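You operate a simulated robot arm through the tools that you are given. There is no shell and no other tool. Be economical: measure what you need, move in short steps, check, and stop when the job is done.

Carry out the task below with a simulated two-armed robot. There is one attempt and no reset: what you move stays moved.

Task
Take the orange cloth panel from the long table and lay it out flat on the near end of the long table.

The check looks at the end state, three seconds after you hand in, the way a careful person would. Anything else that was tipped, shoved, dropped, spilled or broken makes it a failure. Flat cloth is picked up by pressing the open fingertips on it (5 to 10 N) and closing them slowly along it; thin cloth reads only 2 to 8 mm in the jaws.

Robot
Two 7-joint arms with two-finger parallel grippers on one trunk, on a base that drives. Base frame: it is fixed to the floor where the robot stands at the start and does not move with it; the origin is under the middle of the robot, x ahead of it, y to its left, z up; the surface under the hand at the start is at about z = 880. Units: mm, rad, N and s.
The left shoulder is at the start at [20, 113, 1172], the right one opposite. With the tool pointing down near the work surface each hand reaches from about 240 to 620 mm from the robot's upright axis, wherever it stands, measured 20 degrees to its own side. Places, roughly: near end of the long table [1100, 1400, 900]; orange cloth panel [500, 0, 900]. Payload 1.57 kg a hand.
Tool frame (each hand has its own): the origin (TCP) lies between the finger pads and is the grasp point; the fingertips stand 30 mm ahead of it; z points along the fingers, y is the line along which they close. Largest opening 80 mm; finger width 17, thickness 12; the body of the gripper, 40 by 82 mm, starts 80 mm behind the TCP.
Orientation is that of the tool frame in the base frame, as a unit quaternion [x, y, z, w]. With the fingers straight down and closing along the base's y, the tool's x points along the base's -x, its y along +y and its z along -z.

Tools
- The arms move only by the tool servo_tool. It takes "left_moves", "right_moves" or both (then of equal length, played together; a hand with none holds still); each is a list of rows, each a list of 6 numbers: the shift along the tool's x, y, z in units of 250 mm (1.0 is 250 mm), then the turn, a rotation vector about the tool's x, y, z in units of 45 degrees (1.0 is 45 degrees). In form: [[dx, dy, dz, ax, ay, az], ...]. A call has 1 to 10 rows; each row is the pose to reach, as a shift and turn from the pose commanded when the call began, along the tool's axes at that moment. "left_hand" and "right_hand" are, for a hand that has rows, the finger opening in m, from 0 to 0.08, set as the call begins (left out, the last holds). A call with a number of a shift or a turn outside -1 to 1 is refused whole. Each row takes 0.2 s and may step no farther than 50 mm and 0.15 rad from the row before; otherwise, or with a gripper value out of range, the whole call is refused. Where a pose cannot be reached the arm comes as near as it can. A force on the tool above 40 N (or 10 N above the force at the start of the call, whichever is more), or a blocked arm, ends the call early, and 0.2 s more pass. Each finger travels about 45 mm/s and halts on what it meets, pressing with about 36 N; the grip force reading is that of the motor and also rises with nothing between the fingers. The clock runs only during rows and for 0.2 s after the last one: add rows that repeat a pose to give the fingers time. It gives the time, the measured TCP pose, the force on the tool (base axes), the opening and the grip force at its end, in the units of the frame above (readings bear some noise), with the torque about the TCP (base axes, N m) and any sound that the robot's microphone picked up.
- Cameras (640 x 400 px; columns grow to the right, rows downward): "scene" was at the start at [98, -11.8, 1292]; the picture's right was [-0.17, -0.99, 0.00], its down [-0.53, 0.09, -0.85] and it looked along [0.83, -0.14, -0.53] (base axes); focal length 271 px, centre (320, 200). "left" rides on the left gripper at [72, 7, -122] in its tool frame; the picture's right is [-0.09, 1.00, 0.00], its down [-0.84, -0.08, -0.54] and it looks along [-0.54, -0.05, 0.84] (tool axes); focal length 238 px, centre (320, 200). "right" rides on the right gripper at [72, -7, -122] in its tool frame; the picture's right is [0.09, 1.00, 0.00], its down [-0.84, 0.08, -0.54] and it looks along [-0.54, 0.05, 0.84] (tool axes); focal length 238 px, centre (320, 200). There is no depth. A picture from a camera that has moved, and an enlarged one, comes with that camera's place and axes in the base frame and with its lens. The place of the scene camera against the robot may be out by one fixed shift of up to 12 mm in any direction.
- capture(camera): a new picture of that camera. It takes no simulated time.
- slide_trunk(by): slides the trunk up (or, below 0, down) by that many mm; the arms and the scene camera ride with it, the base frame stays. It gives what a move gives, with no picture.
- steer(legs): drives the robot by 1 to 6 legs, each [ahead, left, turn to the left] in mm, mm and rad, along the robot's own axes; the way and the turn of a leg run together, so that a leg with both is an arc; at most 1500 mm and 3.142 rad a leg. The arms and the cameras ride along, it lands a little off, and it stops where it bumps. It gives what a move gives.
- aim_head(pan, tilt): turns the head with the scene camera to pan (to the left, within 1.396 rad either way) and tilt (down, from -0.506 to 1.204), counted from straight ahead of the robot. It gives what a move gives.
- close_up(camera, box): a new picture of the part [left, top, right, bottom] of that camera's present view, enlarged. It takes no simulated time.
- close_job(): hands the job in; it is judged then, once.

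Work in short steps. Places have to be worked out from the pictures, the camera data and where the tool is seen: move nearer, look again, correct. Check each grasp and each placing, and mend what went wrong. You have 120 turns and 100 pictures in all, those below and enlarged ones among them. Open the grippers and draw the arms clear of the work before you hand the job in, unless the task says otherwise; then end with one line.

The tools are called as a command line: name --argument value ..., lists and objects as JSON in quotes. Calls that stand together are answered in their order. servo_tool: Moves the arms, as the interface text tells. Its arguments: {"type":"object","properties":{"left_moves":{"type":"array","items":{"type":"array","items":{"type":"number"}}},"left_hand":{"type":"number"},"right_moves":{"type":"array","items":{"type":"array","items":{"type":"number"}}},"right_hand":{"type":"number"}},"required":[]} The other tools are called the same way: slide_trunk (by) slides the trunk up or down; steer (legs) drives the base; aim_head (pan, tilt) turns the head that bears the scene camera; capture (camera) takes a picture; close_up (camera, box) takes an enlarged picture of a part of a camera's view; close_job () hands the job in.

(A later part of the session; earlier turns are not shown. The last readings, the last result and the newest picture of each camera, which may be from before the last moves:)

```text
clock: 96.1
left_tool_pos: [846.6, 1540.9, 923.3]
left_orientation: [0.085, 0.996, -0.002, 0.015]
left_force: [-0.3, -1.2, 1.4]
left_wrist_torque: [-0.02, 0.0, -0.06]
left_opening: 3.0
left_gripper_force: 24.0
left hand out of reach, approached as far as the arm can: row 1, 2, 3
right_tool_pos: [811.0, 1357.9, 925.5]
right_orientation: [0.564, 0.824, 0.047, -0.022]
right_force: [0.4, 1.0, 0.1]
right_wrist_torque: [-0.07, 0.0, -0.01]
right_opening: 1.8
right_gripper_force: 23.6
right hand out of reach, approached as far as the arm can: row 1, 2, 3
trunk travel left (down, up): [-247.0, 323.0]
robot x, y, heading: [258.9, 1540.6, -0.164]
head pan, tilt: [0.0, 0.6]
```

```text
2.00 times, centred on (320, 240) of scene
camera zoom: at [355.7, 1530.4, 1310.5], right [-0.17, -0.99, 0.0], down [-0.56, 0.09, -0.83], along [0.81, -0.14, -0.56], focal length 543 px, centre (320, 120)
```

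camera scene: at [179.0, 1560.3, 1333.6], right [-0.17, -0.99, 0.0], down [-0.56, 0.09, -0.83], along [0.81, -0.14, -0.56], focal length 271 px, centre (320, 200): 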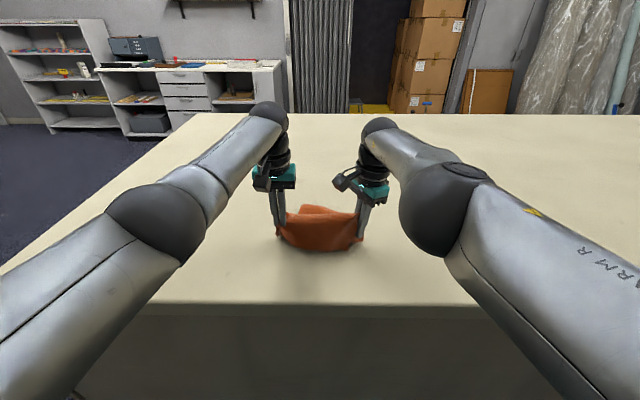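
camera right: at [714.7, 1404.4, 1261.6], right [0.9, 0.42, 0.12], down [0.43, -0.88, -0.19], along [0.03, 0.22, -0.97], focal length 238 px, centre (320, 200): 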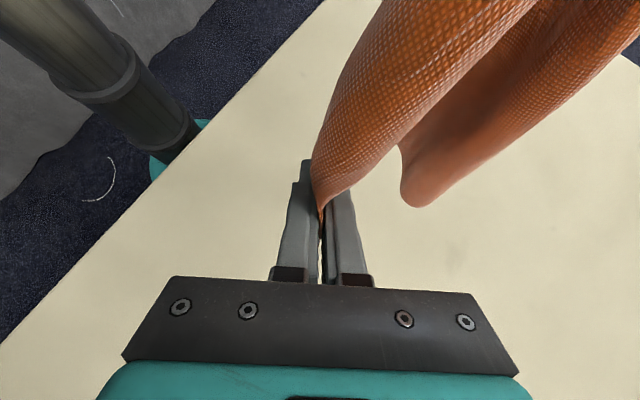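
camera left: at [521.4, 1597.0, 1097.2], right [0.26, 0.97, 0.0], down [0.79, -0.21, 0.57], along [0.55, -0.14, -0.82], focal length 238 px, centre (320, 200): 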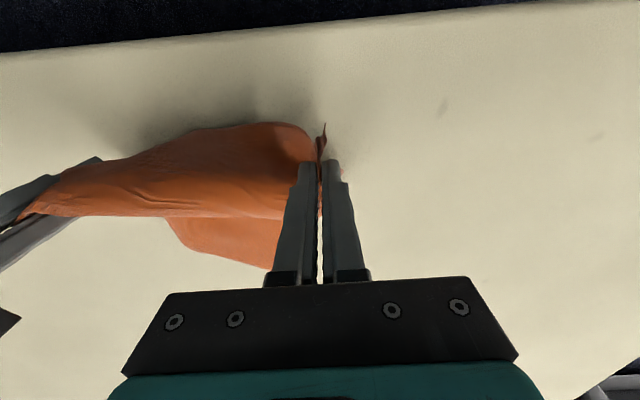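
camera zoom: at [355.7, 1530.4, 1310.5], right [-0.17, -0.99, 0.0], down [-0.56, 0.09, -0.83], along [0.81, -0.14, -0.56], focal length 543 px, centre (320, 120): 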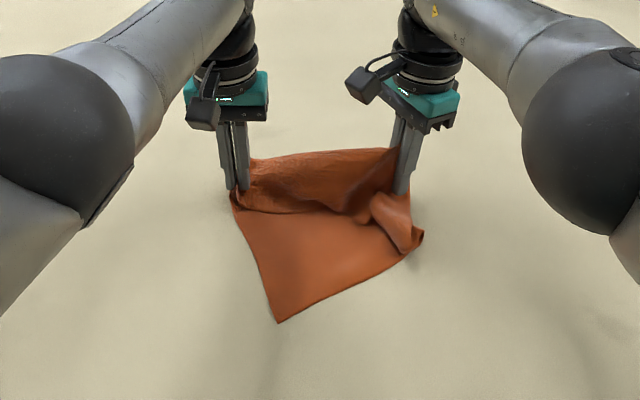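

The arms are at full reach. I lower to the table and release the right hand only, keeping the left as an anchor, so the free right hand can draw the hem toward the robot.

slide_trunk --by -9

servo_tool --right_moves '[[0, 0, 0, 0, 0, 0], [0, 0, 0, 0, 0, 0], [0, 0, -0.1, 0, 0, 0], [0, 0, -0.25, 0, 0, 0], [0, 0, -0.4, 0, 0, 0]]' --right_hand 0.03

close_up --camera "scene" --box '[200, 140, 440, 340]'

```text
clock: 96.6
left_tool_pos: [846.6, 1541.4, 914.7]
left_orientation: [0.085, 0.996, -0.002, 0.016]
left_force: [-0.8, -0.6, 1.8]
left_wrist_torque: [-0.05, 0.0, -0.03]
left_opening: 2.5
left_gripper_force: 24.4
right_tool_pos: [811.3, 1359.8, 916.4]
right_orientation: [0.564, 0.824, 0.046, -0.022]
right_force: [1.0, 1.2, -0.6]
right_wrist_torque: [-0.02, 0.02, 0.0]
right_opening: 1.9
right_gripper_force: 23.5
trunk travel left (down, up): [-238.0, 332.0]
robot x, y, heading: [260.0, 1545.0, -0.167]
head pan, tilt: [0.0, 0.6]
```

```text
clock: 97.8
left_tool_pos: [846.0, 1541.0, 914.2]
left_orientation: [0.084, 0.996, -0.002, 0.015]
left_force: [-1.0, 0.0, 2.1]
left_wrist_torque: [-0.02, 0.01, -0.01]
left_opening: 2.4
left_gripper_force: 24.1
right_tool_pos: [810.0, 1349.7, 1016.3]
right_orientation: [0.566, 0.823, 0.047, -0.022]
right_force: [-0.4, 0.1, -0.5]
right_wrist_torque: [0.04, 0.0, -0.03]
right_opening: 30.2
right_gripper_force: 0.0
trunk travel left (down, up): [-238.0, 332.0]
robot x, y, heading: [259.6, 1543.7, -0.167]
head pan, tilt: [0.0, 0.6]
```

```text
2.00 times, centred on (320, 240) of scene
camera zoom: at [355.5, 1530.4, 1301.6], right [-0.17, -0.99, 0.0], down [-0.56, 0.09, -0.83], along [0.81, -0.14, -0.56], focal length 543 px, centre (320, 120)
```

zoom: 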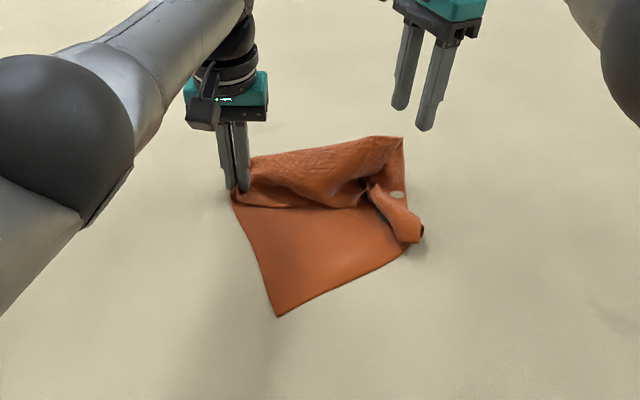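

The right hand is released and clear; the left anchors one far corner. I yaw the right hand back square so it has full reach for smoothing.

servo_tool --right_moves '[[0, 0, 0, 0, 0, -0.187], [0, 0, 0, 0, 0, -0.374], [0, 0, 0, 0, 0, -0.561], [0, 0, 0, 0, 0, -0.748], [0, 0, 0, 0, 0, -0.93]]' --right_hand 0.0

servo_tool --right_moves '[[0.05, 0, 0, 0, 0, -0.15], [0.1, 0, 0, 0, 0, -0.3], [0.25, 0.04, 0, 0, 0, -0.38], [0.4, 0.08, 0, 0, 0, -0.38], [0.5, 0.16, 0, 0, 0, -0.38]]'

capture --camera "scene"

```text
clock: 99.0
left_tool_pos: [846.3, 1540.0, 913.5]
left_orientation: [0.085, 0.996, -0.002, 0.015]
left_force: [-0.1, 0.2, 1.7]
left_wrist_torque: [-0.05, 0.0, -0.02]
left_opening: 2.7
left_gripper_force: 23.6
right_tool_pos: [810.6, 1347.9, 1016.0]
right_orientation: [0.232, 0.971, 0.051, -0.003]
right_force: [-0.3, 1.6, -0.4]
right_wrist_torque: [0.01, -0.02, -0.02]
right_opening: 0.0
right_gripper_force: 21.2
trunk travel left (down, up): [-238.0, 332.0]
robot x, y, heading: [261.1, 1544.4, -0.168]
head pan, tilt: [0.0, 0.6]
```

```text
clock: 100.2
left_tool_pos: [847.1, 1542.0, 912.8]
left_orientation: [0.085, 0.996, -0.001, 0.015]
left_force: [-1.0, 0.6, 2.4]
left_wrist_torque: [-0.02, -0.03, 0.01]
left_opening: 2.7
left_gripper_force: 23.8
right_tool_pos: [715.6, 1442.8, 1024.2]
right_orientation: [0.085, 0.995, 0.051, 0.004]
right_force: [-0.2, 0.5, 0.0]
right_wrist_torque: [0.02, -0.02, 0.0]
right_opening: 0.3
right_gripper_force: 21.7
trunk travel left (down, up): [-238.0, 332.0]
robot x, y, heading: [258.3, 1545.7, -0.165]
head pan, tilt: [0.0, 0.6]
```

```text
26 pictures are left
camera scene: at [355.6, 1530.5, 1301.5], right [-0.17, -0.99, 0.0], down [-0.56, 0.09, -0.83], along [0.81, -0.14, -0.56], focal length 271 px, centre (320, 200)
```

scene: 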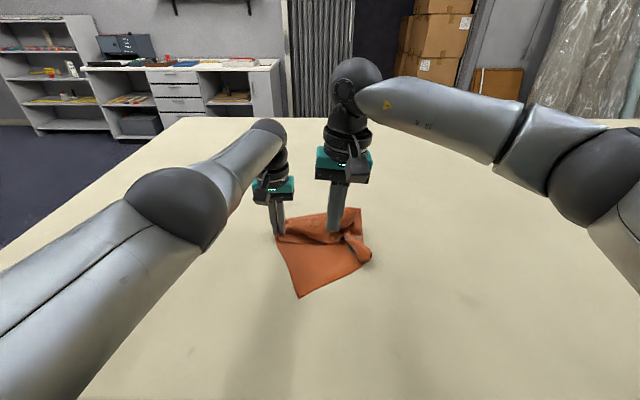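

Right is square and clear. I bring it over the hem's corner area (about 436 mm ahead) and lower it to just above the cloth.

servo_tool --right_moves '[[0.05, 0.08, 0.08, 0, 0, 0], [0.1, 0.15, 0.16, 0, 0, 0], [0.128, 0.19, 0.26, 0, 0, 0], [0.128, 0.19, 0.36, 0, 0, 0], [0.128, 0.19, 0.43, 0, 0, 0]]'

close_up --camera "scene" --box '[220, 180, 420, 340]'

```text
clock: 101.4
left_tool_pos: [846.0, 1541.3, 914.5]
left_orientation: [0.085, 0.996, -0.002, 0.016]
left_force: [-0.4, 0.4, 2.2]
left_wrist_torque: [-0.04, 0.01, -0.04]
left_opening: 2.5
left_gripper_force: 24.6
right_tool_pos: [693.7, 1500.9, 921.1]
right_orientation: [0.087, 0.995, 0.052, 0.003]
right_force: [-0.1, -0.4, 1.0]
right_wrist_torque: [-0.01, 0.01, 0.05]
right_opening: 0.1
right_gripper_force: 21.3
trunk travel left (down, up): [-238.0, 332.0]
robot x, y, heading: [260.7, 1543.1, -0.173]
head pan, tilt: [0.0, 0.6]
```

```text
2.50 times, centred on (320, 260) of scene
camera zoom: at [355.7, 1530.2, 1301.5], right [-0.17, -0.99, 0.0], down [-0.56, 0.09, -0.83], along [0.81, -0.14, -0.56], focal length 678 px, centre (320, 50)
```

zoom: 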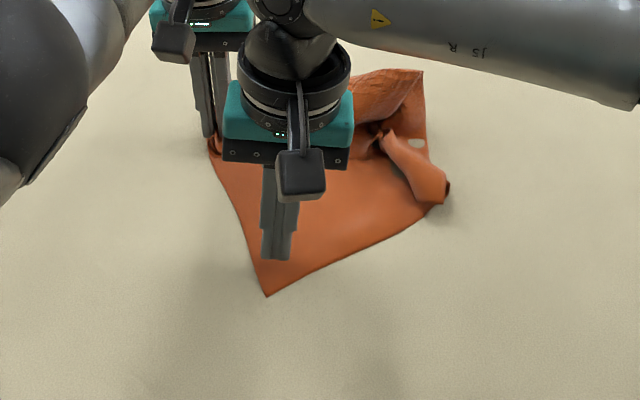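

The fingertips are over the corner area. I press to contact.

servo_tool --right_moves '[[0, 0, 0.03, 0, 0, 0], [0, 0, 0.04, 0, 0, 0], [0, 0, 0.044, 0, 0, 0], [0, 0, 0.044, 0, 0, 0]]'

```text
clock: 102.4
left_tool_pos: [845.3, 1540.3, 914.4]
left_orientation: [0.084, 0.996, -0.001, 0.017]
left_force: [0.0, 0.7, 1.9]
left_wrist_torque: [-0.05, 0.0, 0.01]
left_opening: 2.6
left_gripper_force: 23.7
right_tool_pos: [694.3, 1502.1, 911.1]
right_orientation: [0.087, 0.995, 0.052, 0.007]
right_force: [-1.6, -8.3, 23.9]
right_wrist_torque: [-0.45, 0.05, 0.01]
right_opening: 0.3
right_gripper_force: 21.2
trunk travel left (down, up): [-238.0, 332.0]
robot x, y, heading: [257.4, 1545.1, -0.168]
head pan, tilt: [0.0, 0.6]
```

24 N is a bit firm. I ease slightly and drag the corner 80 mm toward the robot and a bit right.

servo_tool --right_moves '[[0, 0, -0.005, 0, 0, 0], [0.06, -0.02, -0.005, 0, 0, 0], [0.12, -0.04, -0.005, 0, 0, 0], [0.18, -0.06, -0.005, 0, 0, 0], [0.25, -0.08, -0.005, 0, 0, 0], [0.32, -0.1, -0.005, 0, 0, 0]]'

close_up --camera "scene" --box '[220, 180, 420, 340]'

```text
clock: 103.8
left_tool_pos: [848.2, 1541.6, 913.8]
left_orientation: [0.085, 0.996, -0.002, 0.015]
left_force: [-0.5, -0.6, 1.3]
left_wrist_torque: [-0.03, -0.02, 0.01]
left_opening: 2.5
left_gripper_force: 24.6
right_tool_pos: [613.6, 1491.6, 910.8]
right_orientation: [0.086, 0.995, 0.051, 0.005]
right_force: [12.4, 0.4, 12.9]
right_wrist_torque: [-0.06, -0.37, 0.08]
right_opening: 0.0
right_gripper_force: 21.6
trunk travel left (down, up): [-238.0, 332.0]
robot x, y, heading: [261.3, 1539.5, -0.168]
head pan, tilt: [0.0, 0.6]
```

```text
2.50 times, centred on (320, 260) of scene
camera zoom: at [356.4, 1530.4, 1301.5], right [-0.17, -0.99, 0.0], down [-0.56, 0.09, -0.82], along [0.81, -0.14, -0.57], focal length 678 px, centre (320, 50)
```

zoom: 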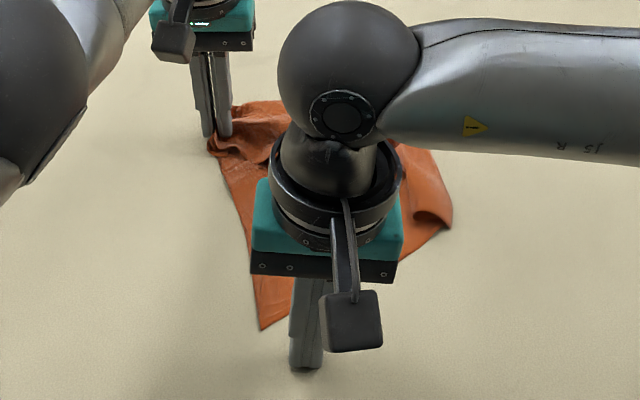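

The hem moved robotward before the fingers ran off it. I lift and move the right hand aside to see the result.

servo_tool --right_moves '[[0, 0, -0.1, 0, 0, 0], [0, -0.12, -0.2, 0, 0, 0], [0, -0.3, -0.25, 0, 0, 0], [0, -0.48, -0.25, 0, 0, 0], [0.1, -0.62, -0.25, 0, 0, 0]]'

close_up --camera "scene" --box '[220, 180, 420, 340]'

```text
clock: 105.0
left_tool_pos: [845.9, 1541.0, 913.9]
left_orientation: [0.085, 0.996, 0.0, 0.016]
left_force: [-0.3, -0.2, 2.0]
left_wrist_torque: [-0.01, -0.01, -0.01]
left_opening: 2.4
left_gripper_force: 23.7
right_tool_pos: [553.7, 1336.1, 957.1]
right_orientation: [0.086, 0.995, 0.053, 0.003]
right_force: [-0.4, -0.2, 0.4]
right_wrist_torque: [0.0, 0.01, 0.01]
right_opening: 0.2
right_gripper_force: 21.1
trunk travel left (down, up): [-238.0, 332.0]
robot x, y, heading: [259.4, 1544.5, -0.168]
head pan, tilt: [0.0, 0.6]
```

```text
2.50 times, centred on (320, 260) of scene
camera zoom: at [355.2, 1529.9, 1301.6], right [-0.17, -0.99, 0.0], down [-0.56, 0.09, -0.83], along [0.81, -0.14, -0.56], focal length 678 px, centre (320, 50)
```

zoom: 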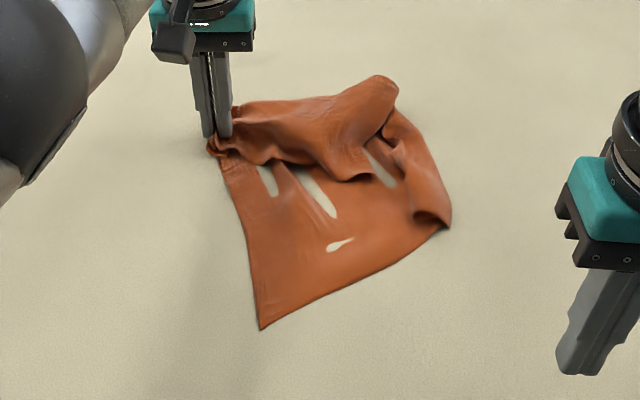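

The hem side opened nicely, but the far edge's right part has folded over into a fore–aft ridge near [812,1412]. I take the open right hand over that ridge to pinch it, and look with its camera.

servo_tool --right_moves '[[-0.1, 0.05, -0.13, 0.05, 0, 0], [-0.26, 0.12, -0.13, 0.13, 0, 0], [-0.42, 0.2, -0.13, 0.13, 0, 0], [-0.58, 0.28, -0.13, 0.13, 0, 0], [-0.74, 0.36, -0.13, 0.13, 0, 0], [-0.88, 0.43, -0.13, 0.13, 0, 0], [-0.967, 0.46, -0.1, 0.13, 0, 0]]' --right_hand 0.05

capture --camera "right"

```text
clock: 106.6
left_tool_pos: [846.5, 1540.7, 913.9]
left_orientation: [0.085, 0.996, 0.0, 0.016]
left_force: [0.2, 0.3, 1.2]
left_wrist_torque: [-0.01, 0.0, -0.03]
left_opening: 2.4
left_gripper_force: 23.5
right_tool_pos: [808.5, 1405.8, 995.6]
right_orientation: [0.085, 0.996, 0.0, -0.002]
right_force: [0.8, 0.2, 0.4]
right_wrist_torque: [0.03, -0.02, 0.0]
right_opening: 50.2
right_gripper_force: 0.1
right hand out of reach, approached as far as the arm can: row 7
trunk travel left (down, up): [-238.0, 332.0]
robot x, y, heading: [260.9, 1544.6, -0.167]
head pan, tilt: [0.0, 0.6]
```

```text
22 pictures are left
camera right: at [735.0, 1411.2, 1117.0], right [0.08, 1.0, 0.0], down [0.84, -0.07, 0.54], along [0.54, -0.04, -0.84], focal length 238 px, centre (320, 200)
```

right: 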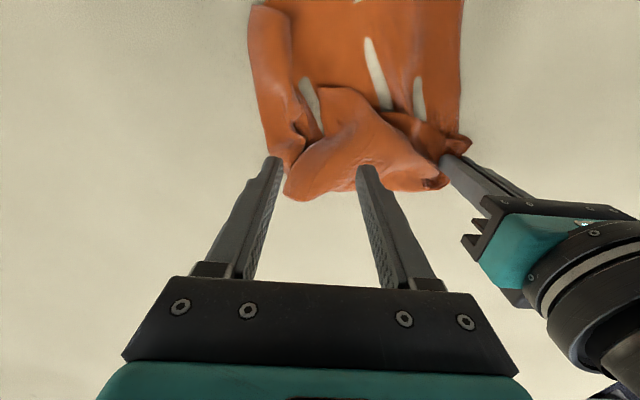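

The near-right corner is folded back toward the robot, its tip at about [765,1414]. I straddle that flap with the fingers 70 mm open, lower to just above the bottom layer, and squeeze it.

servo_tool --right_moves '[[0.085, 0.06, 0, 0, 0, 0], [0.085, 0.06, 0.1, 0, 0, 0], [0.085, 0.06, 0.22, 0, 0, 0], [0.085, 0.06, 0.3, 0, 0, 0], [0.085, 0.06, 0.325, 0, 0, 0]]' --right_hand 0.07

servo_tool --right_moves '[[0, 0, 0, 0, 0, 0], [0, 0, 0, 0, 0, 0], [0, 0, 0, 0, 0, 0]]' --right_hand 0.03

capture --camera "right"

```text
clock: 107.8
left_tool_pos: [847.4, 1541.4, 913.2]
left_orientation: [0.084, 0.996, -0.001, 0.016]
left_force: [-0.5, -0.5, 1.2]
left_wrist_torque: [-0.03, 0.02, 0.02]
left_opening: 3.0
left_gripper_force: 24.2
right_tool_pos: [791.3, 1425.3, 913.1]
right_orientation: [0.086, 0.996, 0.0, -0.001]
right_force: [-0.5, 1.2, 6.3]
right_wrist_torque: [0.21, -0.06, -0.03]
right_opening: 70.1
right_gripper_force: 0.0
trunk travel left (down, up): [-238.0, 332.0]
robot x, y, heading: [259.0, 1542.9, -0.162]
head pan, tilt: [0.0, 0.6]
```

```text
clock: 108.6
left_tool_pos: [845.4, 1541.7, 914.7]
left_orientation: [0.084, 0.996, -0.001, 0.015]
left_force: [-1.4, -0.7, 1.8]
left_wrist_torque: [-0.02, 0.01, -0.02]
left_opening: 2.6
left_gripper_force: 23.9
right_tool_pos: [790.3, 1423.5, 911.8]
right_orientation: [0.087, 0.996, 0.0, -0.001]
right_force: [-0.1, 0.3, 4.6]
right_wrist_torque: [0.09, 0.02, 0.0]
right_opening: 29.7
right_gripper_force: 0.1
trunk travel left (down, up): [-238.0, 332.0]
robot x, y, heading: [261.1, 1545.4, -0.164]
head pan, tilt: [0.0, 0.6]
```

```text
21 pictures are left
camera right: at [717.7, 1429.8, 1033.7], right [0.08, 1.0, 0.0], down [0.84, -0.07, 0.54], along [0.54, -0.04, -0.84], focal length 238 px, centre (320, 200)
```

right: 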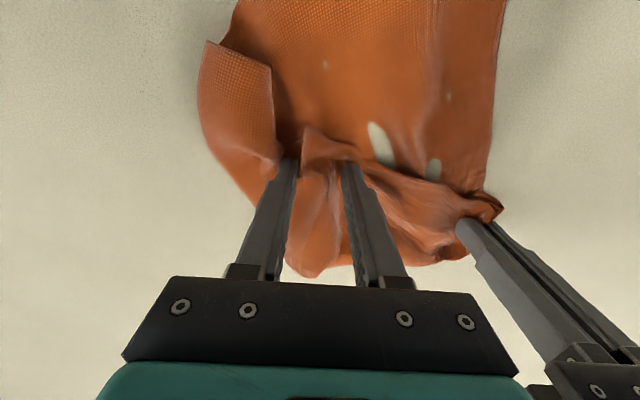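

The flap is being squeezed between the fingers. I close fully, lift 40 mm and check.

servo_tool --right_moves '[[0, 0, 0, 0, 0, 0], [0, 0, 0, 0, 0, 0], [0, 0, 0, 0, 0, 0], [0, 0, -0.06, 0, 0, 0], [0, 0, -0.16, 0, 0, 0]]' --right_hand 0.0

capture --camera "right"

```text
clock: 109.8
left_tool_pos: [847.2, 1540.6, 914.3]
left_orientation: [0.085, 0.996, -0.002, 0.015]
left_force: [-1.1, -0.1, 0.7]
left_wrist_torque: [-0.05, 0.01, -0.03]
left_opening: 2.6
left_gripper_force: 23.9
right_tool_pos: [790.9, 1426.0, 950.4]
right_orientation: [0.087, 0.996, 0.001, 0.0]
right_force: [0.3, 0.9, -0.6]
right_wrist_torque: [-0.01, 0.01, 0.0]
right_opening: 10.3
right_gripper_force: 28.4
trunk travel left (down, up): [-238.0, 332.0]
robot x, y, heading: [259.9, 1547.2, -0.169]
head pan, tilt: [0.0, 0.6]
```

```text
20 pictures are left
camera right: at [719.0, 1431.3, 1071.8], right [0.08, 1.0, 0.0], down [0.84, -0.07, 0.54], along [0.54, -0.04, -0.84], focal length 238 px, centre (320, 200)
```

right: 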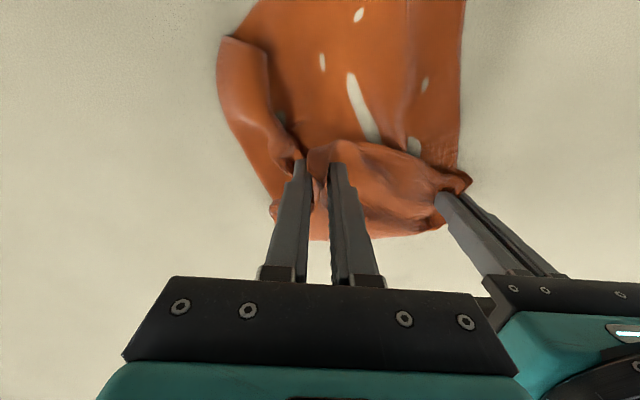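

The right holds the flap (10 mm, bunched). I carry it outward and right to unfold the far edge, watching tension.

servo_tool --right_moves '[[-0.06, -0.06, -0.02, 0, 0, 0], [-0.12, -0.13, -0.02, 0, 0, 0], [-0.16, -0.2, -0.02, 0, 0, 0], [-0.18, -0.24, -0.02, 0, 0, 0]]'

close_up --camera "scene" --box '[220, 180, 420, 340]'

```text
clock: 110.8
left_tool_pos: [845.9, 1535.6, 915.2]
left_orientation: [0.087, 0.996, -0.008, 0.016]
left_force: [-6.1, -25.6, 7.8]
left_wrist_torque: [-0.91, 0.2, 0.03]
left_opening: 2.8
left_gripper_force: 24.1
right_tool_pos: [809.7, 1365.6, 954.2]
right_orientation: [0.082, 0.997, 0.007, -0.003]
right_force: [6.0, 25.0, -6.0]
right_wrist_torque: [0.78, -0.26, -0.21]
right_opening: 2.0
right_gripper_force: 23.8
right hand out of reach, approached as far as the arm can: row 2, 3, 4
trunk travel left (down, up): [-238.0, 332.0]
robot x, y, heading: [256.3, 1543.7, -0.167]
head pan, tilt: [0.0, 0.6]
```

```text
2.50 times, centred on (320, 260) of scene
camera zoom: at [355.7, 1530.3, 1301.5], right [-0.17, -0.99, 0.0], down [-0.56, 0.09, -0.83], along [0.81, -0.14, -0.56], focal length 678 px, centre (320, 50)
```

zoom: 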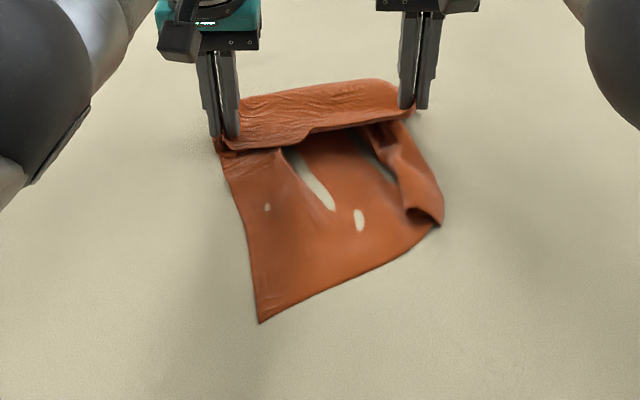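

Both hands hold the far edge again, but it's over-taut and the strip beyond the grips flops toward the robot. That suits my original plan: lift, tilt the fingers forward so the hem hangs outward, and lay by pulling back. I relax the tension and lift.

servo_tool --right_moves '[[0, 0.03, 0, 0, 0, 0], [0, 0.05, 0, 0, 0, 0]]' --left_moves '[[0, 0, -0.06, 0, 0, 0], [0, 0, -0.155, 0, 0, 0]]'

slide_trunk --by 230

close_up --camera "scene" --box '[200, 150, 440, 350]'

```text
clock: 111.4
left_tool_pos: [845.5, 1539.8, 951.5]
left_orientation: [0.084, 0.996, -0.001, 0.014]
left_force: [-1.6, -11.2, 0.7]
left_wrist_torque: [-0.34, 0.13, -0.02]
left_opening: 2.7
left_gripper_force: 23.8
right_tool_pos: [808.9, 1371.9, 955.2]
right_orientation: [0.087, 0.996, 0.001, -0.002]
right_force: [2.8, 11.2, -0.6]
right_wrist_torque: [0.38, -0.09, -0.06]
right_opening: 1.8
right_gripper_force: 23.8
trunk travel left (down, up): [-238.0, 332.0]
robot x, y, heading: [259.7, 1544.7, -0.17]
head pan, tilt: [0.0, 0.6]
```

```text
clock: 113.9
left_tool_pos: [847.2, 1539.8, 1180.9]
left_orientation: [0.084, 0.996, -0.002, 0.016]
left_force: [-2.8, -9.0, 0.1]
left_wrist_torque: [-0.24, 0.08, -0.01]
left_opening: 2.9
left_gripper_force: 23.9
right_tool_pos: [809.7, 1373.6, 1184.3]
right_orientation: [0.086, 0.996, 0.001, -0.002]
right_force: [2.4, 7.9, 0.2]
right_wrist_torque: [0.28, -0.09, -0.04]
right_opening: 2.2
right_gripper_force: 23.2
trunk travel left (down, up): [-468.0, 102.0]
robot x, y, heading: [259.7, 1541.3, -0.165]
head pan, tilt: [0.0, 0.6]
```

```text
2.00 times, centred on (320, 250) of scene
camera zoom: at [356.0, 1530.2, 1531.4], right [-0.17, -0.99, 0.0], down [-0.56, 0.09, -0.83], along [0.81, -0.14, -0.56], focal length 543 px, centre (320, 100)
```

zoom: 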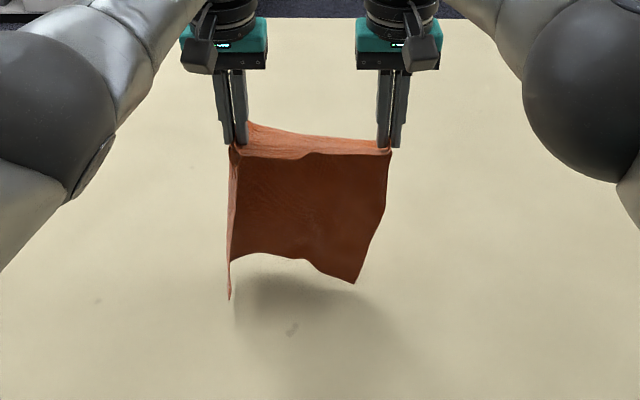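

The sheet hangs squarely from both hands. I tilt the fingers 36° forward while reaching 100 mm further out and slightly up.

servo_tool --left_moves '[[-0.08, -0.008, -0.03, 0, -0.16, 0], [-0.16, -0.008, -0.06, 0, -0.32, 0], [-0.24, -0.008, -0.08, 0, -0.48, 0], [-0.32, -0.008, -0.08, 0, -0.64, 0], [-0.4, -0.008, -0.08, 0, -0.8, 0]]' --right_moves '[[-0.09, 0.008, -0.03, 0, -0.16, 0], [-0.18, 0.008, -0.06, 0, -0.32, 0], [-0.26, 0.008, -0.08, 0, -0.48, 0], [-0.34, 0.008, -0.08, 0, -0.64, 0], [-0.42, 0.008, -0.08, 0, -0.8, 0]]'

close_up --camera "scene" --box '[200, 120, 440, 320]'

```text
clock: 115.1
left_tool_pos: [946.7, 1520.1, 1205.9]
left_orientation: [0.08, 0.943, -0.027, 0.323]
left_force: [-1.2, -1.6, -0.2]
left_wrist_torque: [-0.04, 0.02, -0.03]
left_opening: 2.7
left_gripper_force: 23.5
right_tool_pos: [913.1, 1356.4, 1204.4]
right_orientation: [0.082, 0.948, -0.026, 0.308]
right_force: [0.6, 1.7, -0.2]
right_wrist_torque: [0.06, 0.02, 0.04]
right_opening: 1.6
right_gripper_force: 23.3
trunk travel left (down, up): [-468.0, 102.0]
robot x, y, heading: [255.5, 1542.4, -0.164]
head pan, tilt: [0.0, 0.6]
```

```text
2.00 times, centred on (320, 220) of scene
camera zoom: at [356.1, 1530.0, 1531.5], right [-0.17, -0.99, 0.0], down [-0.56, 0.09, -0.82], along [0.81, -0.14, -0.57], focal length 543 px, centre (320, 160)
```

zoom: 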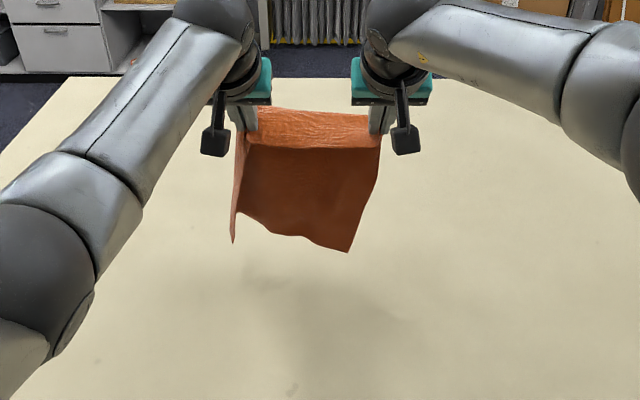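

Everything tracks well and the hem hangs about 75 mm above the table. I lower 65 mm, then sweep back and down with both arms together.

slide_trunk --by -65

servo_tool --left_moves '[[0.178, 0, -0.04, 0, 0, 0], [0.351, 0, -0.082, 0, 0, 0], [0.52, 0, -0.121, 0, 0, 0], [0.691, 0, -0.131, 0, 0, 0], [0.853, 0, -0.126, 0, 0, 0], [0.997, 0, -0.091, 0, 0, 0]]' --right_moves '[[0.178, 0, -0.04, 0, 0, 0], [0.351, 0, -0.082, 0, 0, 0], [0.52, 0, -0.121, 0, 0, 0], [0.691, 0, -0.131, 0, 0, 0], [0.853, 0, -0.126, 0, 0, 0], [0.997, 0, -0.091, 0, 0, 0]]'

close_up --camera "scene" --box '[180, 120, 460, 360]'

```text
clock: 116.1
left_tool_pos: [944.4, 1521.0, 1140.4]
left_orientation: [0.08, 0.943, -0.027, 0.323]
left_force: [-1.9, -0.6, -0.1]
left_wrist_torque: [0.0, 0.05, -0.07]
left_opening: 2.6
left_gripper_force: 24.0
right_tool_pos: [912.6, 1357.3, 1139.8]
right_orientation: [0.082, 0.948, -0.026, 0.307]
right_force: [0.0, 1.4, -0.8]
right_wrist_torque: [0.02, 0.04, 0.02]
right_opening: 1.7
right_gripper_force: 23.7
trunk travel left (down, up): [-403.0, 167.0]
robot x, y, heading: [256.6, 1544.5, -0.164]
head pan, tilt: [0.0, 0.6]
```

```text
clock: 117.5
left_tool_pos: [736.3, 1555.6, 1003.2]
left_orientation: [0.08, 0.943, -0.026, 0.323]
left_force: [0.3, -1.2, -0.1]
left_wrist_torque: [-0.03, 0.0, 0.0]
left_opening: 2.6
left_gripper_force: 23.9
right_tool_pos: [700.7, 1394.0, 1010.5]
right_orientation: [0.083, 0.947, -0.027, 0.308]
right_force: [-0.3, 0.9, -0.2]
right_wrist_torque: [0.02, 0.0, 0.02]
right_opening: 1.9
right_gripper_force: 23.7
trunk travel left (down, up): [-403.0, 167.0]
robot x, y, heading: [253.4, 1542.6, -0.17]
head pan, tilt: [0.0, 0.6]
```

```text
1.67 times, centred on (320, 240) of scene
camera zoom: at [355.3, 1530.2, 1466.6], right [-0.17, -0.99, 0.0], down [-0.56, 0.09, -0.83], along [0.81, -0.14, -0.56], focal length 452 px, centre (320, 133)
```

zoom: 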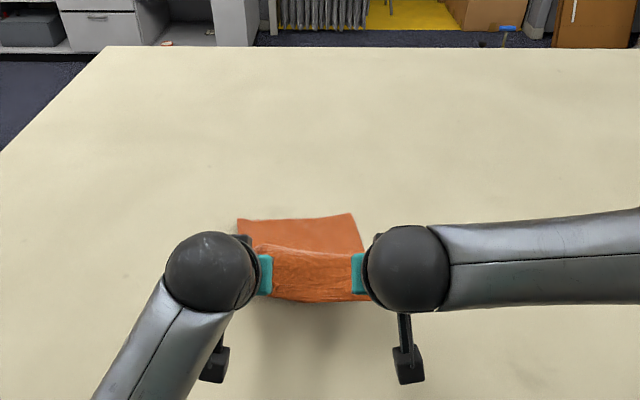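

Excellent: the hem is laid straight out ahead at about 692 mm and the sheet follows flat. I finish by bringing the held edge back 60 mm and down to the table.

servo_tool --left_moves '[[0.124, 0, 0.034, 0, 0, 0], [0.241, 0, 0.072, 0, 0, 0], [0.345, 0, 0.12, 0, 0, 0], [0.394, 0, 0.134, 0, 0, 0]]' --right_moves '[[0.124, 0, 0.034, 0, 0, 0], [0.245, 0, 0.076, 0, 0, 0], [0.356, 0, 0.137, 0, 0, 0], [0.41, 0, 0.157, 0, 0, 0]]'

capture --camera "scene"

capture --camera "left"

```text
clock: 118.5
left_tool_pos: [682.0, 1567.3, 916.8]
left_orientation: [0.079, 0.943, -0.025, 0.322]
left_force: [-0.7, -1.5, 0.3]
left_wrist_torque: [-0.02, -0.02, -0.09]
left_opening: 2.7
left_gripper_force: 24.1
right_tool_pos: [642.4, 1404.7, 918.3]
right_orientation: [0.082, 0.948, -0.027, 0.306]
right_force: [1.2, 1.5, -0.6]
right_wrist_torque: [0.08, 0.01, 0.01]
right_opening: 1.7
right_gripper_force: 23.6
trunk travel left (down, up): [-403.0, 167.0]
robot x, y, heading: [256.6, 1538.2, -0.165]
head pan, tilt: [0.0, 0.6]
```

```text
15 pictures are left
camera scene: at [356.1, 1530.5, 1466.5], right [-0.17, -0.99, 0.0], down [-0.56, 0.09, -0.82], along [0.81, -0.14, -0.57], focal length 271 px, centre (320, 200)
```

scene: 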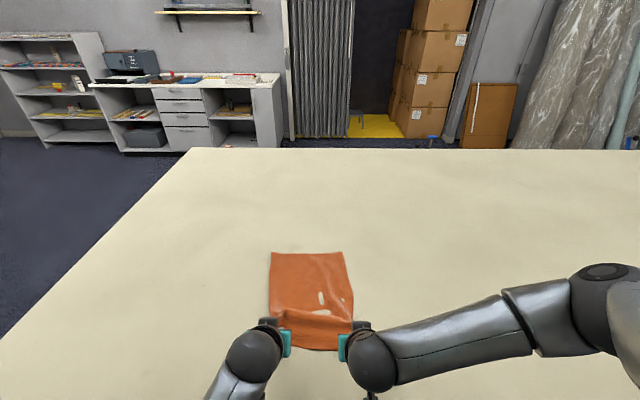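

```text
14 pictures are left
camera left: at [553.8, 1594.7, 969.0], right [0.24, 0.97, 0.06], down [0.31, -0.13, 0.94], along [0.92, -0.21, -0.33], focal length 238 px, centre (320, 200)
```

left: 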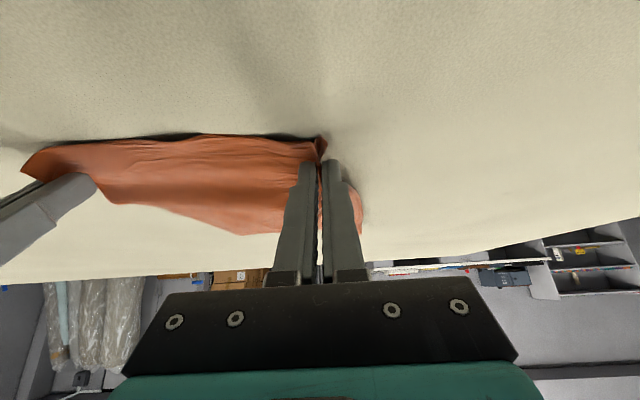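

Nearly flat. I pull back 15 mm to take out the hump, then open both hands and withdraw back along the fingers.

servo_tool --left_moves '[[0.03, 0, -0.015, 0, 0, 0], [0.058, 0, -0.023, 0, 0, 0]]' --right_moves '[[0.03, 0, -0.015, 0, 0, 0], [0.058, 0, -0.023, 0, 0, 0]]'

servo_tool --left_moves '[[0, 0, 0, 0, 0, 0], [0, 0, 0, 0, 0, 0], [0, 0, 0, 0, 0, 0]]' --right_moves '[[0, 0, 0, 0, 0, 0], [0, 0, 0, 0, 0, 0], [0, 0, 0, 0, 0, 0]]' --left_hand 0.04 --right_hand 0.03

servo_tool --left_moves '[[0, 0, -0.1, 0, 0, 0], [0, 0.05, -0.25, 0, 0, 0], [0, 0.2, -0.4, 0, 0, 0], [0, 0.36, -0.45, 0, 0, 0], [0, 0.52, -0.5, 0, 0, 0]]' --right_moves '[[0, 0, -0.1, 0, 0, 0], [0, -0.05, -0.25, 0, 0, 0], [0, -0.2, -0.4, 0, 0, 0], [0, -0.36, -0.45, 0, 0, 0], [0, -0.52, -0.5, 0, 0, 0]]'

close_up --camera "scene" --box '[220, 230, 400, 370]'

```text
clock: 119.1
left_tool_pos: [668.2, 1569.8, 914.3]
left_orientation: [0.081, 0.942, -0.028, 0.323]
left_force: [-0.7, -1.3, -0.7]
left_wrist_torque: [-0.02, -0.01, -0.05]
left_opening: 2.7
left_gripper_force: 23.7
right_tool_pos: [627.9, 1406.1, 915.0]
right_orientation: [0.082, 0.948, -0.026, 0.307]
right_force: [-0.1, 1.5, 0.1]
right_wrist_torque: [0.02, 0.0, 0.03]
right_opening: 2.0
right_gripper_force: 23.0
trunk travel left (down, up): [-403.0, 167.0]
robot x, y, heading: [260.9, 1538.2, -0.171]
head pan, tilt: [0.0, 0.6]
```

```text
clock: 119.9
left_tool_pos: [667.3, 1569.4, 913.6]
left_orientation: [0.08, 0.943, -0.027, 0.322]
left_force: [-0.3, 1.0, -0.8]
left_wrist_torque: [0.0, -0.01, -0.01]
left_opening: 40.3
left_gripper_force: 0.0
right_tool_pos: [628.6, 1407.1, 914.4]
right_orientation: [0.083, 0.948, -0.027, 0.307]
right_force: [0.0, 0.2, -0.5]
right_wrist_torque: [-0.01, -0.04, -0.01]
right_opening: 30.0
right_gripper_force: 0.1
trunk travel left (down, up): [-403.0, 167.0]
robot x, y, heading: [257.7, 1546.2, -0.17]
head pan, tilt: [0.0, 0.6]
```

```text
refused: row 3 steps farther than a row can; nothing moved
```

```text
2.86 times, centred on (310, 300) of scene
camera zoom: at [355.8, 1530.2, 1466.5], right [-0.17, -0.99, 0.0], down [-0.56, 0.09, -0.83], along [0.81, -0.14, -0.56], focal length 775 px, centre (349, -86)
```

zoom: 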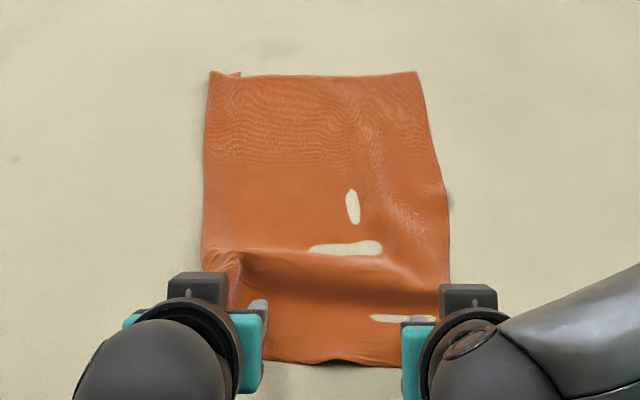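

Released and almost flat. I withdraw the hands straight back along the fingers, then sideways.

servo_tool --left_moves '[[0, 0, -0.1, 0, 0, 0], [0, 0, -0.25, 0, 0, 0], [0, 0.05, -0.4, 0, 0, 0], [0, 0.2, -0.45, 0, 0, 0], [0, 0.36, -0.5, 0, 0, 0]]' --right_moves '[[0, 0, -0.1, 0, 0, 0], [0, 0, -0.25, 0, 0, 0], [0, -0.05, -0.4, 0, 0, 0], [0, -0.2, -0.45, 0, 0, 0], [0, -0.36, -0.5, 0, 0, 0]]'

close_up --camera "scene" --box '[220, 230, 400, 370]'

```text
clock: 121.1
left_tool_pos: [604.0, 1666.2, 1014.9]
left_orientation: [0.081, 0.943, -0.027, 0.322]
left_force: [0.3, -0.1, -0.6]
left_wrist_torque: [0.07, -0.03, 0.02]
left_opening: 39.9
left_gripper_force: 0.0
right_tool_pos: [549.1, 1337.2, 1026.6]
right_orientation: [0.084, 0.949, -0.027, 0.304]
right_force: [-0.2, 0.0, -0.7]
right_wrist_torque: [0.0, -0.06, 0.03]
right_opening: 30.0
right_gripper_force: 0.1
right hand out of reach, approached as far as the arm can: row 5
trunk travel left (down, up): [-403.0, 167.0]
robot x, y, heading: [259.3, 1543.6, -0.169]
head pan, tilt: [0.0, 0.6]
```

```text
2.86 times, centred on (310, 300) of scene
camera zoom: at [353.6, 1528.1, 1466.7], right [-0.17, -0.99, 0.0], down [-0.56, 0.1, -0.83], along [0.81, -0.14, -0.56], focal length 775 px, centre (349, -86)
```

zoom: 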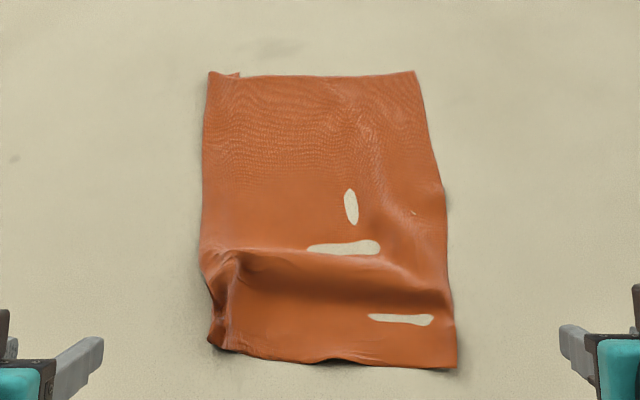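

The sheet lies open, but its left 40–70 mm is tucked under and there's a small cross ridge. I'll lift the left edge at its middle, about 550 ahead and 133 left, so the tucked strip drops free. First I bring the left hand vertical above it.

servo_tool --left_moves '[[-0.07, -0.02, 0.054, 0, 0.168, 0], [-0.14, -0.04, 0.108, 0, 0.336, 0], [-0.21, -0.06, 0.162, 0, 0.504, 0], [-0.28, -0.08, 0.216, 0, 0.672, 0], [-0.348, -0.1, 0.27, 0, 0.84, 0]]' --left_hand 0.06

servo_tool --left_moves '[[-0.16, -0.04, 0, 0, 0, 0], [-0.32, -0.09, 0.05, 0, 0, 0], [-0.48, -0.13, 0.15, 0, 0, 0]]'

capture --camera "left"

```text
clock: 122.3
left_tool_pos: [708.2, 1625.1, 1013.3]
left_orientation: [0.083, 0.997, 0.001, -0.002]
left_force: [0.7, 0.1, 0.2]
left_wrist_torque: [0.01, 0.0, 0.0]
left_opening: 59.9
left_gripper_force: 0.1
right_tool_pos: [552.6, 1338.4, 1026.3]
right_orientation: [0.084, 0.949, -0.03, 0.303]
right_force: [0.5, -0.2, -0.2]
right_wrist_torque: [0.01, -0.01, 0.02]
right_opening: 30.4
right_gripper_force: 0.0
trunk travel left (down, up): [-403.0, 167.0]
robot x, y, heading: [259.3, 1544.2, -0.17]
head pan, tilt: [0.0, 0.6]
```

```text
clock: 123.1
left_tool_pos: [822.4, 1570.3, 974.9]
left_orientation: [0.087, 0.996, 0.003, -0.001]
left_force: [-1.2, 0.9, -2.0]
left_wrist_torque: [-0.09, -0.06, 0.05]
left_opening: 59.7
left_gripper_force: 0.0
right_tool_pos: [551.3, 1337.4, 1025.4]
right_orientation: [0.084, 0.949, -0.028, 0.303]
right_force: [-0.6, -0.6, 0.1]
right_wrist_torque: [0.03, -0.01, 0.01]
right_opening: 29.9
right_gripper_force: 0.1
trunk travel left (down, up): [-403.0, 167.0]
robot x, y, heading: [258.3, 1543.7, -0.165]
head pan, tilt: [0.0, 0.6]
```

```text
11 pictures are left
camera left: at [753.9, 1588.5, 1095.7], right [0.26, 0.97, 0.0], down [0.81, -0.22, 0.54], along [0.52, -0.14, -0.84], focal length 238 px, centre (320, 200)
```

left: 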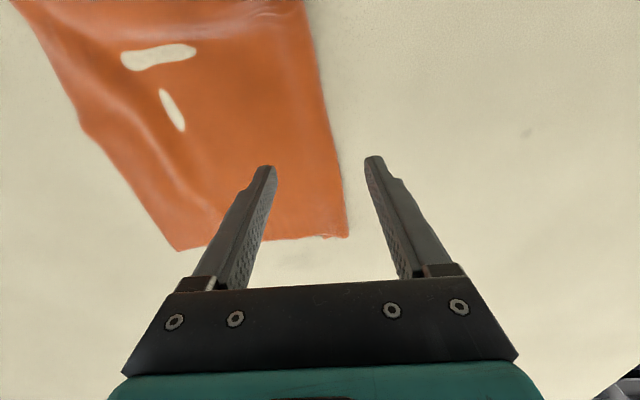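

The hand straddles the left edge well. I lower to light contact and squeeze the edge.

servo_tool --left_moves '[[0, 0, 0.1, 0, 0, 0], [0, 0, 0.2, 0, 0, 0], [0, 0, 0.248, 0, 0, 0], [0, 0, 0.256, 0, 0, 0], [0, 0, 0.256, 0, 0, 0]]'

servo_tool --left_moves '[[0, 0, 0, 0, 0, 0], [0, 0, 0, 0, 0, 0]]' --left_hand 0.04

servo_tool --left_moves '[[0, 0, 0, 0, 0, 0], [0, 0, 0, 0, 0, 0]]' --left_hand 0.02

servo_tool --left_moves '[[0, 0, 0, 0, 0, 0], [0, 0, 0, 0, 0, 0], [0, 0, 0, 0, 0, 0]]' --left_hand 0.0

```text
clock: 124.3
left_tool_pos: [806.7, 1579.5, 919.6]
left_orientation: [0.085, 0.996, -0.001, 0.0]
left_force: [0.6, -0.3, 1.0]
left_wrist_torque: [0.0, 0.06, 0.02]
left_opening: 59.7
left_gripper_force: 0.1
left hand out of reach, approached as far as the arm can: row 1, 2, 3, 4, 5
right_tool_pos: [551.3, 1338.6, 1026.5]
right_orientation: [0.082, 0.949, -0.029, 0.303]
right_force: [0.3, -0.4, 0.4]
right_wrist_torque: [-0.02, 0.02, 0.01]
right_opening: 29.9
right_gripper_force: 0.0
trunk travel left (down, up): [-403.0, 167.0]
robot x, y, heading: [259.7, 1544.0, -0.168]
head pan, tilt: [0.0, 0.6]
```

```text
clock: 124.9
left_tool_pos: [807.2, 1578.4, 921.0]
left_orientation: [0.084, 0.996, 0.0, 0.001]
left_force: [-0.7, 0.4, -0.5]
left_wrist_torque: [-0.02, 0.01, 0.03]
left_opening: 40.0
left_gripper_force: 0.1
right_tool_pos: [551.1, 1340.2, 1026.3]
right_orientation: [0.084, 0.949, -0.029, 0.304]
right_force: [0.2, 0.2, -0.6]
right_wrist_torque: [0.0, 0.03, 0.01]
right_opening: 30.3
right_gripper_force: 0.0
trunk travel left (down, up): [-403.0, 167.0]
robot x, y, heading: [258.3, 1542.1, -0.168]
head pan, tilt: [0.0, 0.6]
```

```text
clock: 125.5
left_tool_pos: [807.6, 1577.3, 919.8]
left_orientation: [0.084, 0.996, 0.0, 0.0]
left_force: [-0.8, 0.2, 0.5]
left_wrist_torque: [-0.03, -0.03, -0.02]
left_opening: 19.9
left_gripper_force: 0.1
right_tool_pos: [551.6, 1339.5, 1026.9]
right_orientation: [0.083, 0.949, -0.028, 0.303]
right_force: [0.2, -0.8, -0.1]
right_wrist_torque: [0.0, 0.01, 0.01]
right_opening: 29.9
right_gripper_force: 0.0
trunk travel left (down, up): [-403.0, 167.0]
robot x, y, heading: [260.0, 1544.5, -0.167]
head pan, tilt: [0.0, 0.6]
```

```text
clock: 126.3
left_tool_pos: [807.4, 1577.6, 919.9]
left_orientation: [0.084, 0.996, 0.0, 0.001]
left_force: [-1.0, -0.4, 0.7]
left_wrist_torque: [0.03, 0.03, 0.03]
left_opening: 0.0
left_gripper_force: 20.7
right_tool_pos: [551.4, 1339.8, 1025.6]
right_orientation: [0.083, 0.949, -0.028, 0.304]
right_force: [1.0, 0.5, 0.3]
right_wrist_torque: [0.01, -0.03, 0.03]
right_opening: 29.9
right_gripper_force: 0.0
trunk travel left (down, up): [-403.0, 167.0]
robot x, y, heading: [257.5, 1546.9, -0.168]
head pan, tilt: [0.0, 0.6]
```

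The fingers stopped 9 mm short: the trunk is too high for this reach. I raise both hands by arm and lower the trunk 110 mm, then come down with more reach.

servo_tool --left_moves '[[0, 0.02, -0.15, 0, 0, 0], [0, 0.03, -0.3, 0, 0, 0], [0, 0.03, -0.46, 0, 0, 0]]' --right_moves '[[-0.063, 0, -0.087, 0, 0, 0], [-0.126, 0, -0.174, 0, 0, 0], [-0.188, 0, -0.259, 0, 0, 0]]' --left_hand 0.06

slide_trunk --by -110

```text
clock: 127.1
left_tool_pos: [804.6, 1583.6, 1034.0]
left_orientation: [0.083, 0.997, 0.002, 0.0]
left_force: [-0.7, 0.8, 0.0]
left_wrist_torque: [0.0, -0.01, 0.03]
left_opening: 60.2
left_gripper_force: 0.0
right_tool_pos: [583.2, 1339.4, 1097.8]
right_orientation: [0.082, 0.948, -0.026, 0.306]
right_force: [-0.4, -0.1, -0.6]
right_wrist_torque: [0.01, 0.02, -0.02]
right_opening: 29.8
right_gripper_force: 0.1
right hand out of reach, approached as far as the arm can: row 1, 2, 3
trunk travel left (down, up): [-403.0, 167.0]
robot x, y, heading: [260.7, 1541.4, -0.169]
head pan, tilt: [0.0, 0.6]
```

```text
clock: 128.5
left_tool_pos: [804.9, 1583.9, 923.9]
left_orientation: [0.085, 0.996, 0.0, 0.0]
left_force: [0.4, 0.1, 0.0]
left_wrist_torque: [0.0, 0.01, -0.01]
left_opening: 60.2
left_gripper_force: 0.1
right_tool_pos: [582.9, 1338.2, 987.3]
right_orientation: [0.082, 0.948, -0.027, 0.306]
right_force: [-0.4, 0.8, -0.5]
right_wrist_torque: [0.01, 0.03, 0.01]
right_opening: 30.1
right_gripper_force: 0.0
trunk travel left (down, up): [-293.0, 277.0]
robot x, y, heading: [260.1, 1541.7, -0.162]
head pan, tilt: [0.0, 0.6]
```

I shift 8 mm inward so the edge sits between the fingers, and lower to light contact.

servo_tool --left_moves '[[0, -0.03, 0.02, 0, 0, 0], [0, -0.03, 0.045, 0, 0, 0], [0, -0.03, 0.05, 0, 0, 0], [0, -0.03, 0.05, 0, 0, 0]]'

capture --camera "left"

```text
clock: 129.5
left_tool_pos: [804.9, 1576.1, 912.2]
left_orientation: [0.085, 0.996, 0.0, 0.0]
left_force: [-0.9, 1.4, 3.9]
left_wrist_torque: [-0.09, 0.03, 0.01]
left_opening: 59.2
left_gripper_force: 0.0
right_tool_pos: [583.3, 1339.5, 988.2]
right_orientation: [0.082, 0.948, -0.026, 0.307]
right_force: [0.0, 0.9, 0.2]
right_wrist_torque: [0.0, 0.02, 0.02]
right_opening: 30.2
right_gripper_force: 0.1
trunk travel left (down, up): [-293.0, 277.0]
robot x, y, heading: [258.6, 1542.1, -0.173]
head pan, tilt: [0.0, 0.6]
```

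```text
10 pictures are left
camera left: at [734.8, 1595.2, 1032.6], right [0.26, 0.97, 0.0], down [0.81, -0.22, 0.54], along [0.52, -0.14, -0.84], focal length 238 px, centre (320, 200)
```

left: 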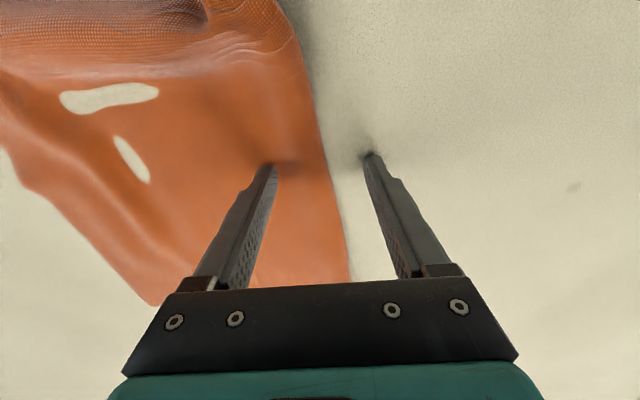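

The straddle is good at 4 N. I add 1 mm and close in steps.

servo_tool --left_moves '[[0, 0, 0.003, 0, 0, 0], [0, 0, 0.004, 0, 0, 0]]' --left_hand 0.048

servo_tool --left_moves '[[0, 0, 0, 0, 0, 0], [0, 0, 0, 0, 0, 0]]' --left_hand 0.036

servo_tool --left_moves '[[0, 0, 0, 0, 0, 0], [0, 0, 0, 0, 0, 0]]' --left_hand 0.024

servo_tool --left_moves '[[0, 0, 0, 0, 0, 0], [0, 0, 0, 0, 0, 0]]' --left_hand 0.012

servo_tool --left_moves '[[0, 0, 0, 0, 0, 0], [0, 0, 0, 0, 0, 0]]' --left_hand 0.0

```text
clock: 130.1
left_tool_pos: [803.1, 1576.7, 911.1]
left_orientation: [0.085, 0.996, -0.001, 0.001]
left_force: [0.3, -1.8, 5.8]
left_wrist_torque: [-0.16, 0.04, -0.02]
left_opening: 49.9
left_gripper_force: 1.2
right_tool_pos: [582.5, 1339.0, 987.0]
right_orientation: [0.082, 0.948, -0.026, 0.306]
right_force: [-0.7, 0.6, 0.2]
right_wrist_torque: [0.01, 0.03, -0.01]
right_opening: 30.1
right_gripper_force: 0.0
trunk travel left (down, up): [-293.0, 277.0]
robot x, y, heading: [260.3, 1542.8, -0.174]
head pan, tilt: [0.0, 0.6]
```

```text
clock: 130.7
left_tool_pos: [804.0, 1574.7, 911.5]
left_orientation: [0.085, 0.996, -0.001, 0.002]
left_force: [1.0, -2.8, 7.5]
left_wrist_torque: [-0.22, 0.04, 0.04]
left_opening: 38.6
left_gripper_force: 1.5
right_tool_pos: [582.3, 1337.6, 987.5]
right_orientation: [0.082, 0.948, -0.026, 0.307]
right_force: [0.0, 0.0, 0.0]
right_wrist_torque: [-0.03, -0.02, 0.0]
right_opening: 29.9
right_gripper_force: 0.0
trunk travel left (down, up): [-293.0, 277.0]
robot x, y, heading: [259.0, 1543.2, -0.165]
head pan, tilt: [0.0, 0.6]
```

```text
clock: 131.3
left_tool_pos: [804.1, 1575.1, 910.5]
left_orientation: [0.085, 0.996, 0.0, 0.001]
left_force: [-0.5, -4.0, 9.5]
left_wrist_torque: [-0.27, 0.03, 0.03]
left_opening: 27.2
left_gripper_force: 1.9
right_tool_pos: [582.8, 1338.1, 987.7]
right_orientation: [0.082, 0.948, -0.025, 0.306]
right_force: [-0.3, 0.6, -0.4]
right_wrist_torque: [0.03, 0.0, 0.0]
right_opening: 30.0
right_gripper_force: 0.0
trunk travel left (down, up): [-293.0, 277.0]
robot x, y, heading: [255.5, 1542.7, -0.166]
head pan, tilt: [0.0, 0.6]
```

```text
clock: 131.9
left_tool_pos: [804.7, 1579.8, 913.0]
left_orientation: [0.083, 0.997, 0.001, 0.001]
left_force: [-0.3, 3.8, 11.1]
left_wrist_torque: [-0.08, 0.08, 0.01]
left_opening: 11.8
left_gripper_force: 0.1
right_tool_pos: [582.9, 1338.9, 987.5]
right_orientation: [0.083, 0.948, -0.027, 0.306]
right_force: [0.9, -0.5, -0.1]
right_wrist_torque: [0.01, 0.02, -0.04]
right_opening: 29.9
right_gripper_force: 0.0
trunk travel left (down, up): [-293.0, 277.0]
robot x, y, heading: [259.1, 1543.4, -0.166]
head pan, tilt: [0.0, 0.6]
```

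```text
clock: 132.5
left_tool_pos: [804.1, 1577.3, 911.0]
left_orientation: [0.084, 0.996, 0.001, 0.0]
left_force: [0.2, 6.6, 12.8]
left_wrist_torque: [0.1, 0.05, 0.02]
left_opening: 2.0
left_gripper_force: 23.3
right_tool_pos: [583.2, 1338.9, 987.2]
right_orientation: [0.082, 0.948, -0.027, 0.307]
right_force: [-0.6, 0.4, -0.7]
right_wrist_torque: [0.0, -0.03, -0.02]
right_opening: 30.0
right_gripper_force: 0.1
trunk travel left (down, up): [-293.0, 277.0]
robot x, y, heading: [258.0, 1543.5, -0.17]
head pan, tilt: [0.0, 0.6]
```

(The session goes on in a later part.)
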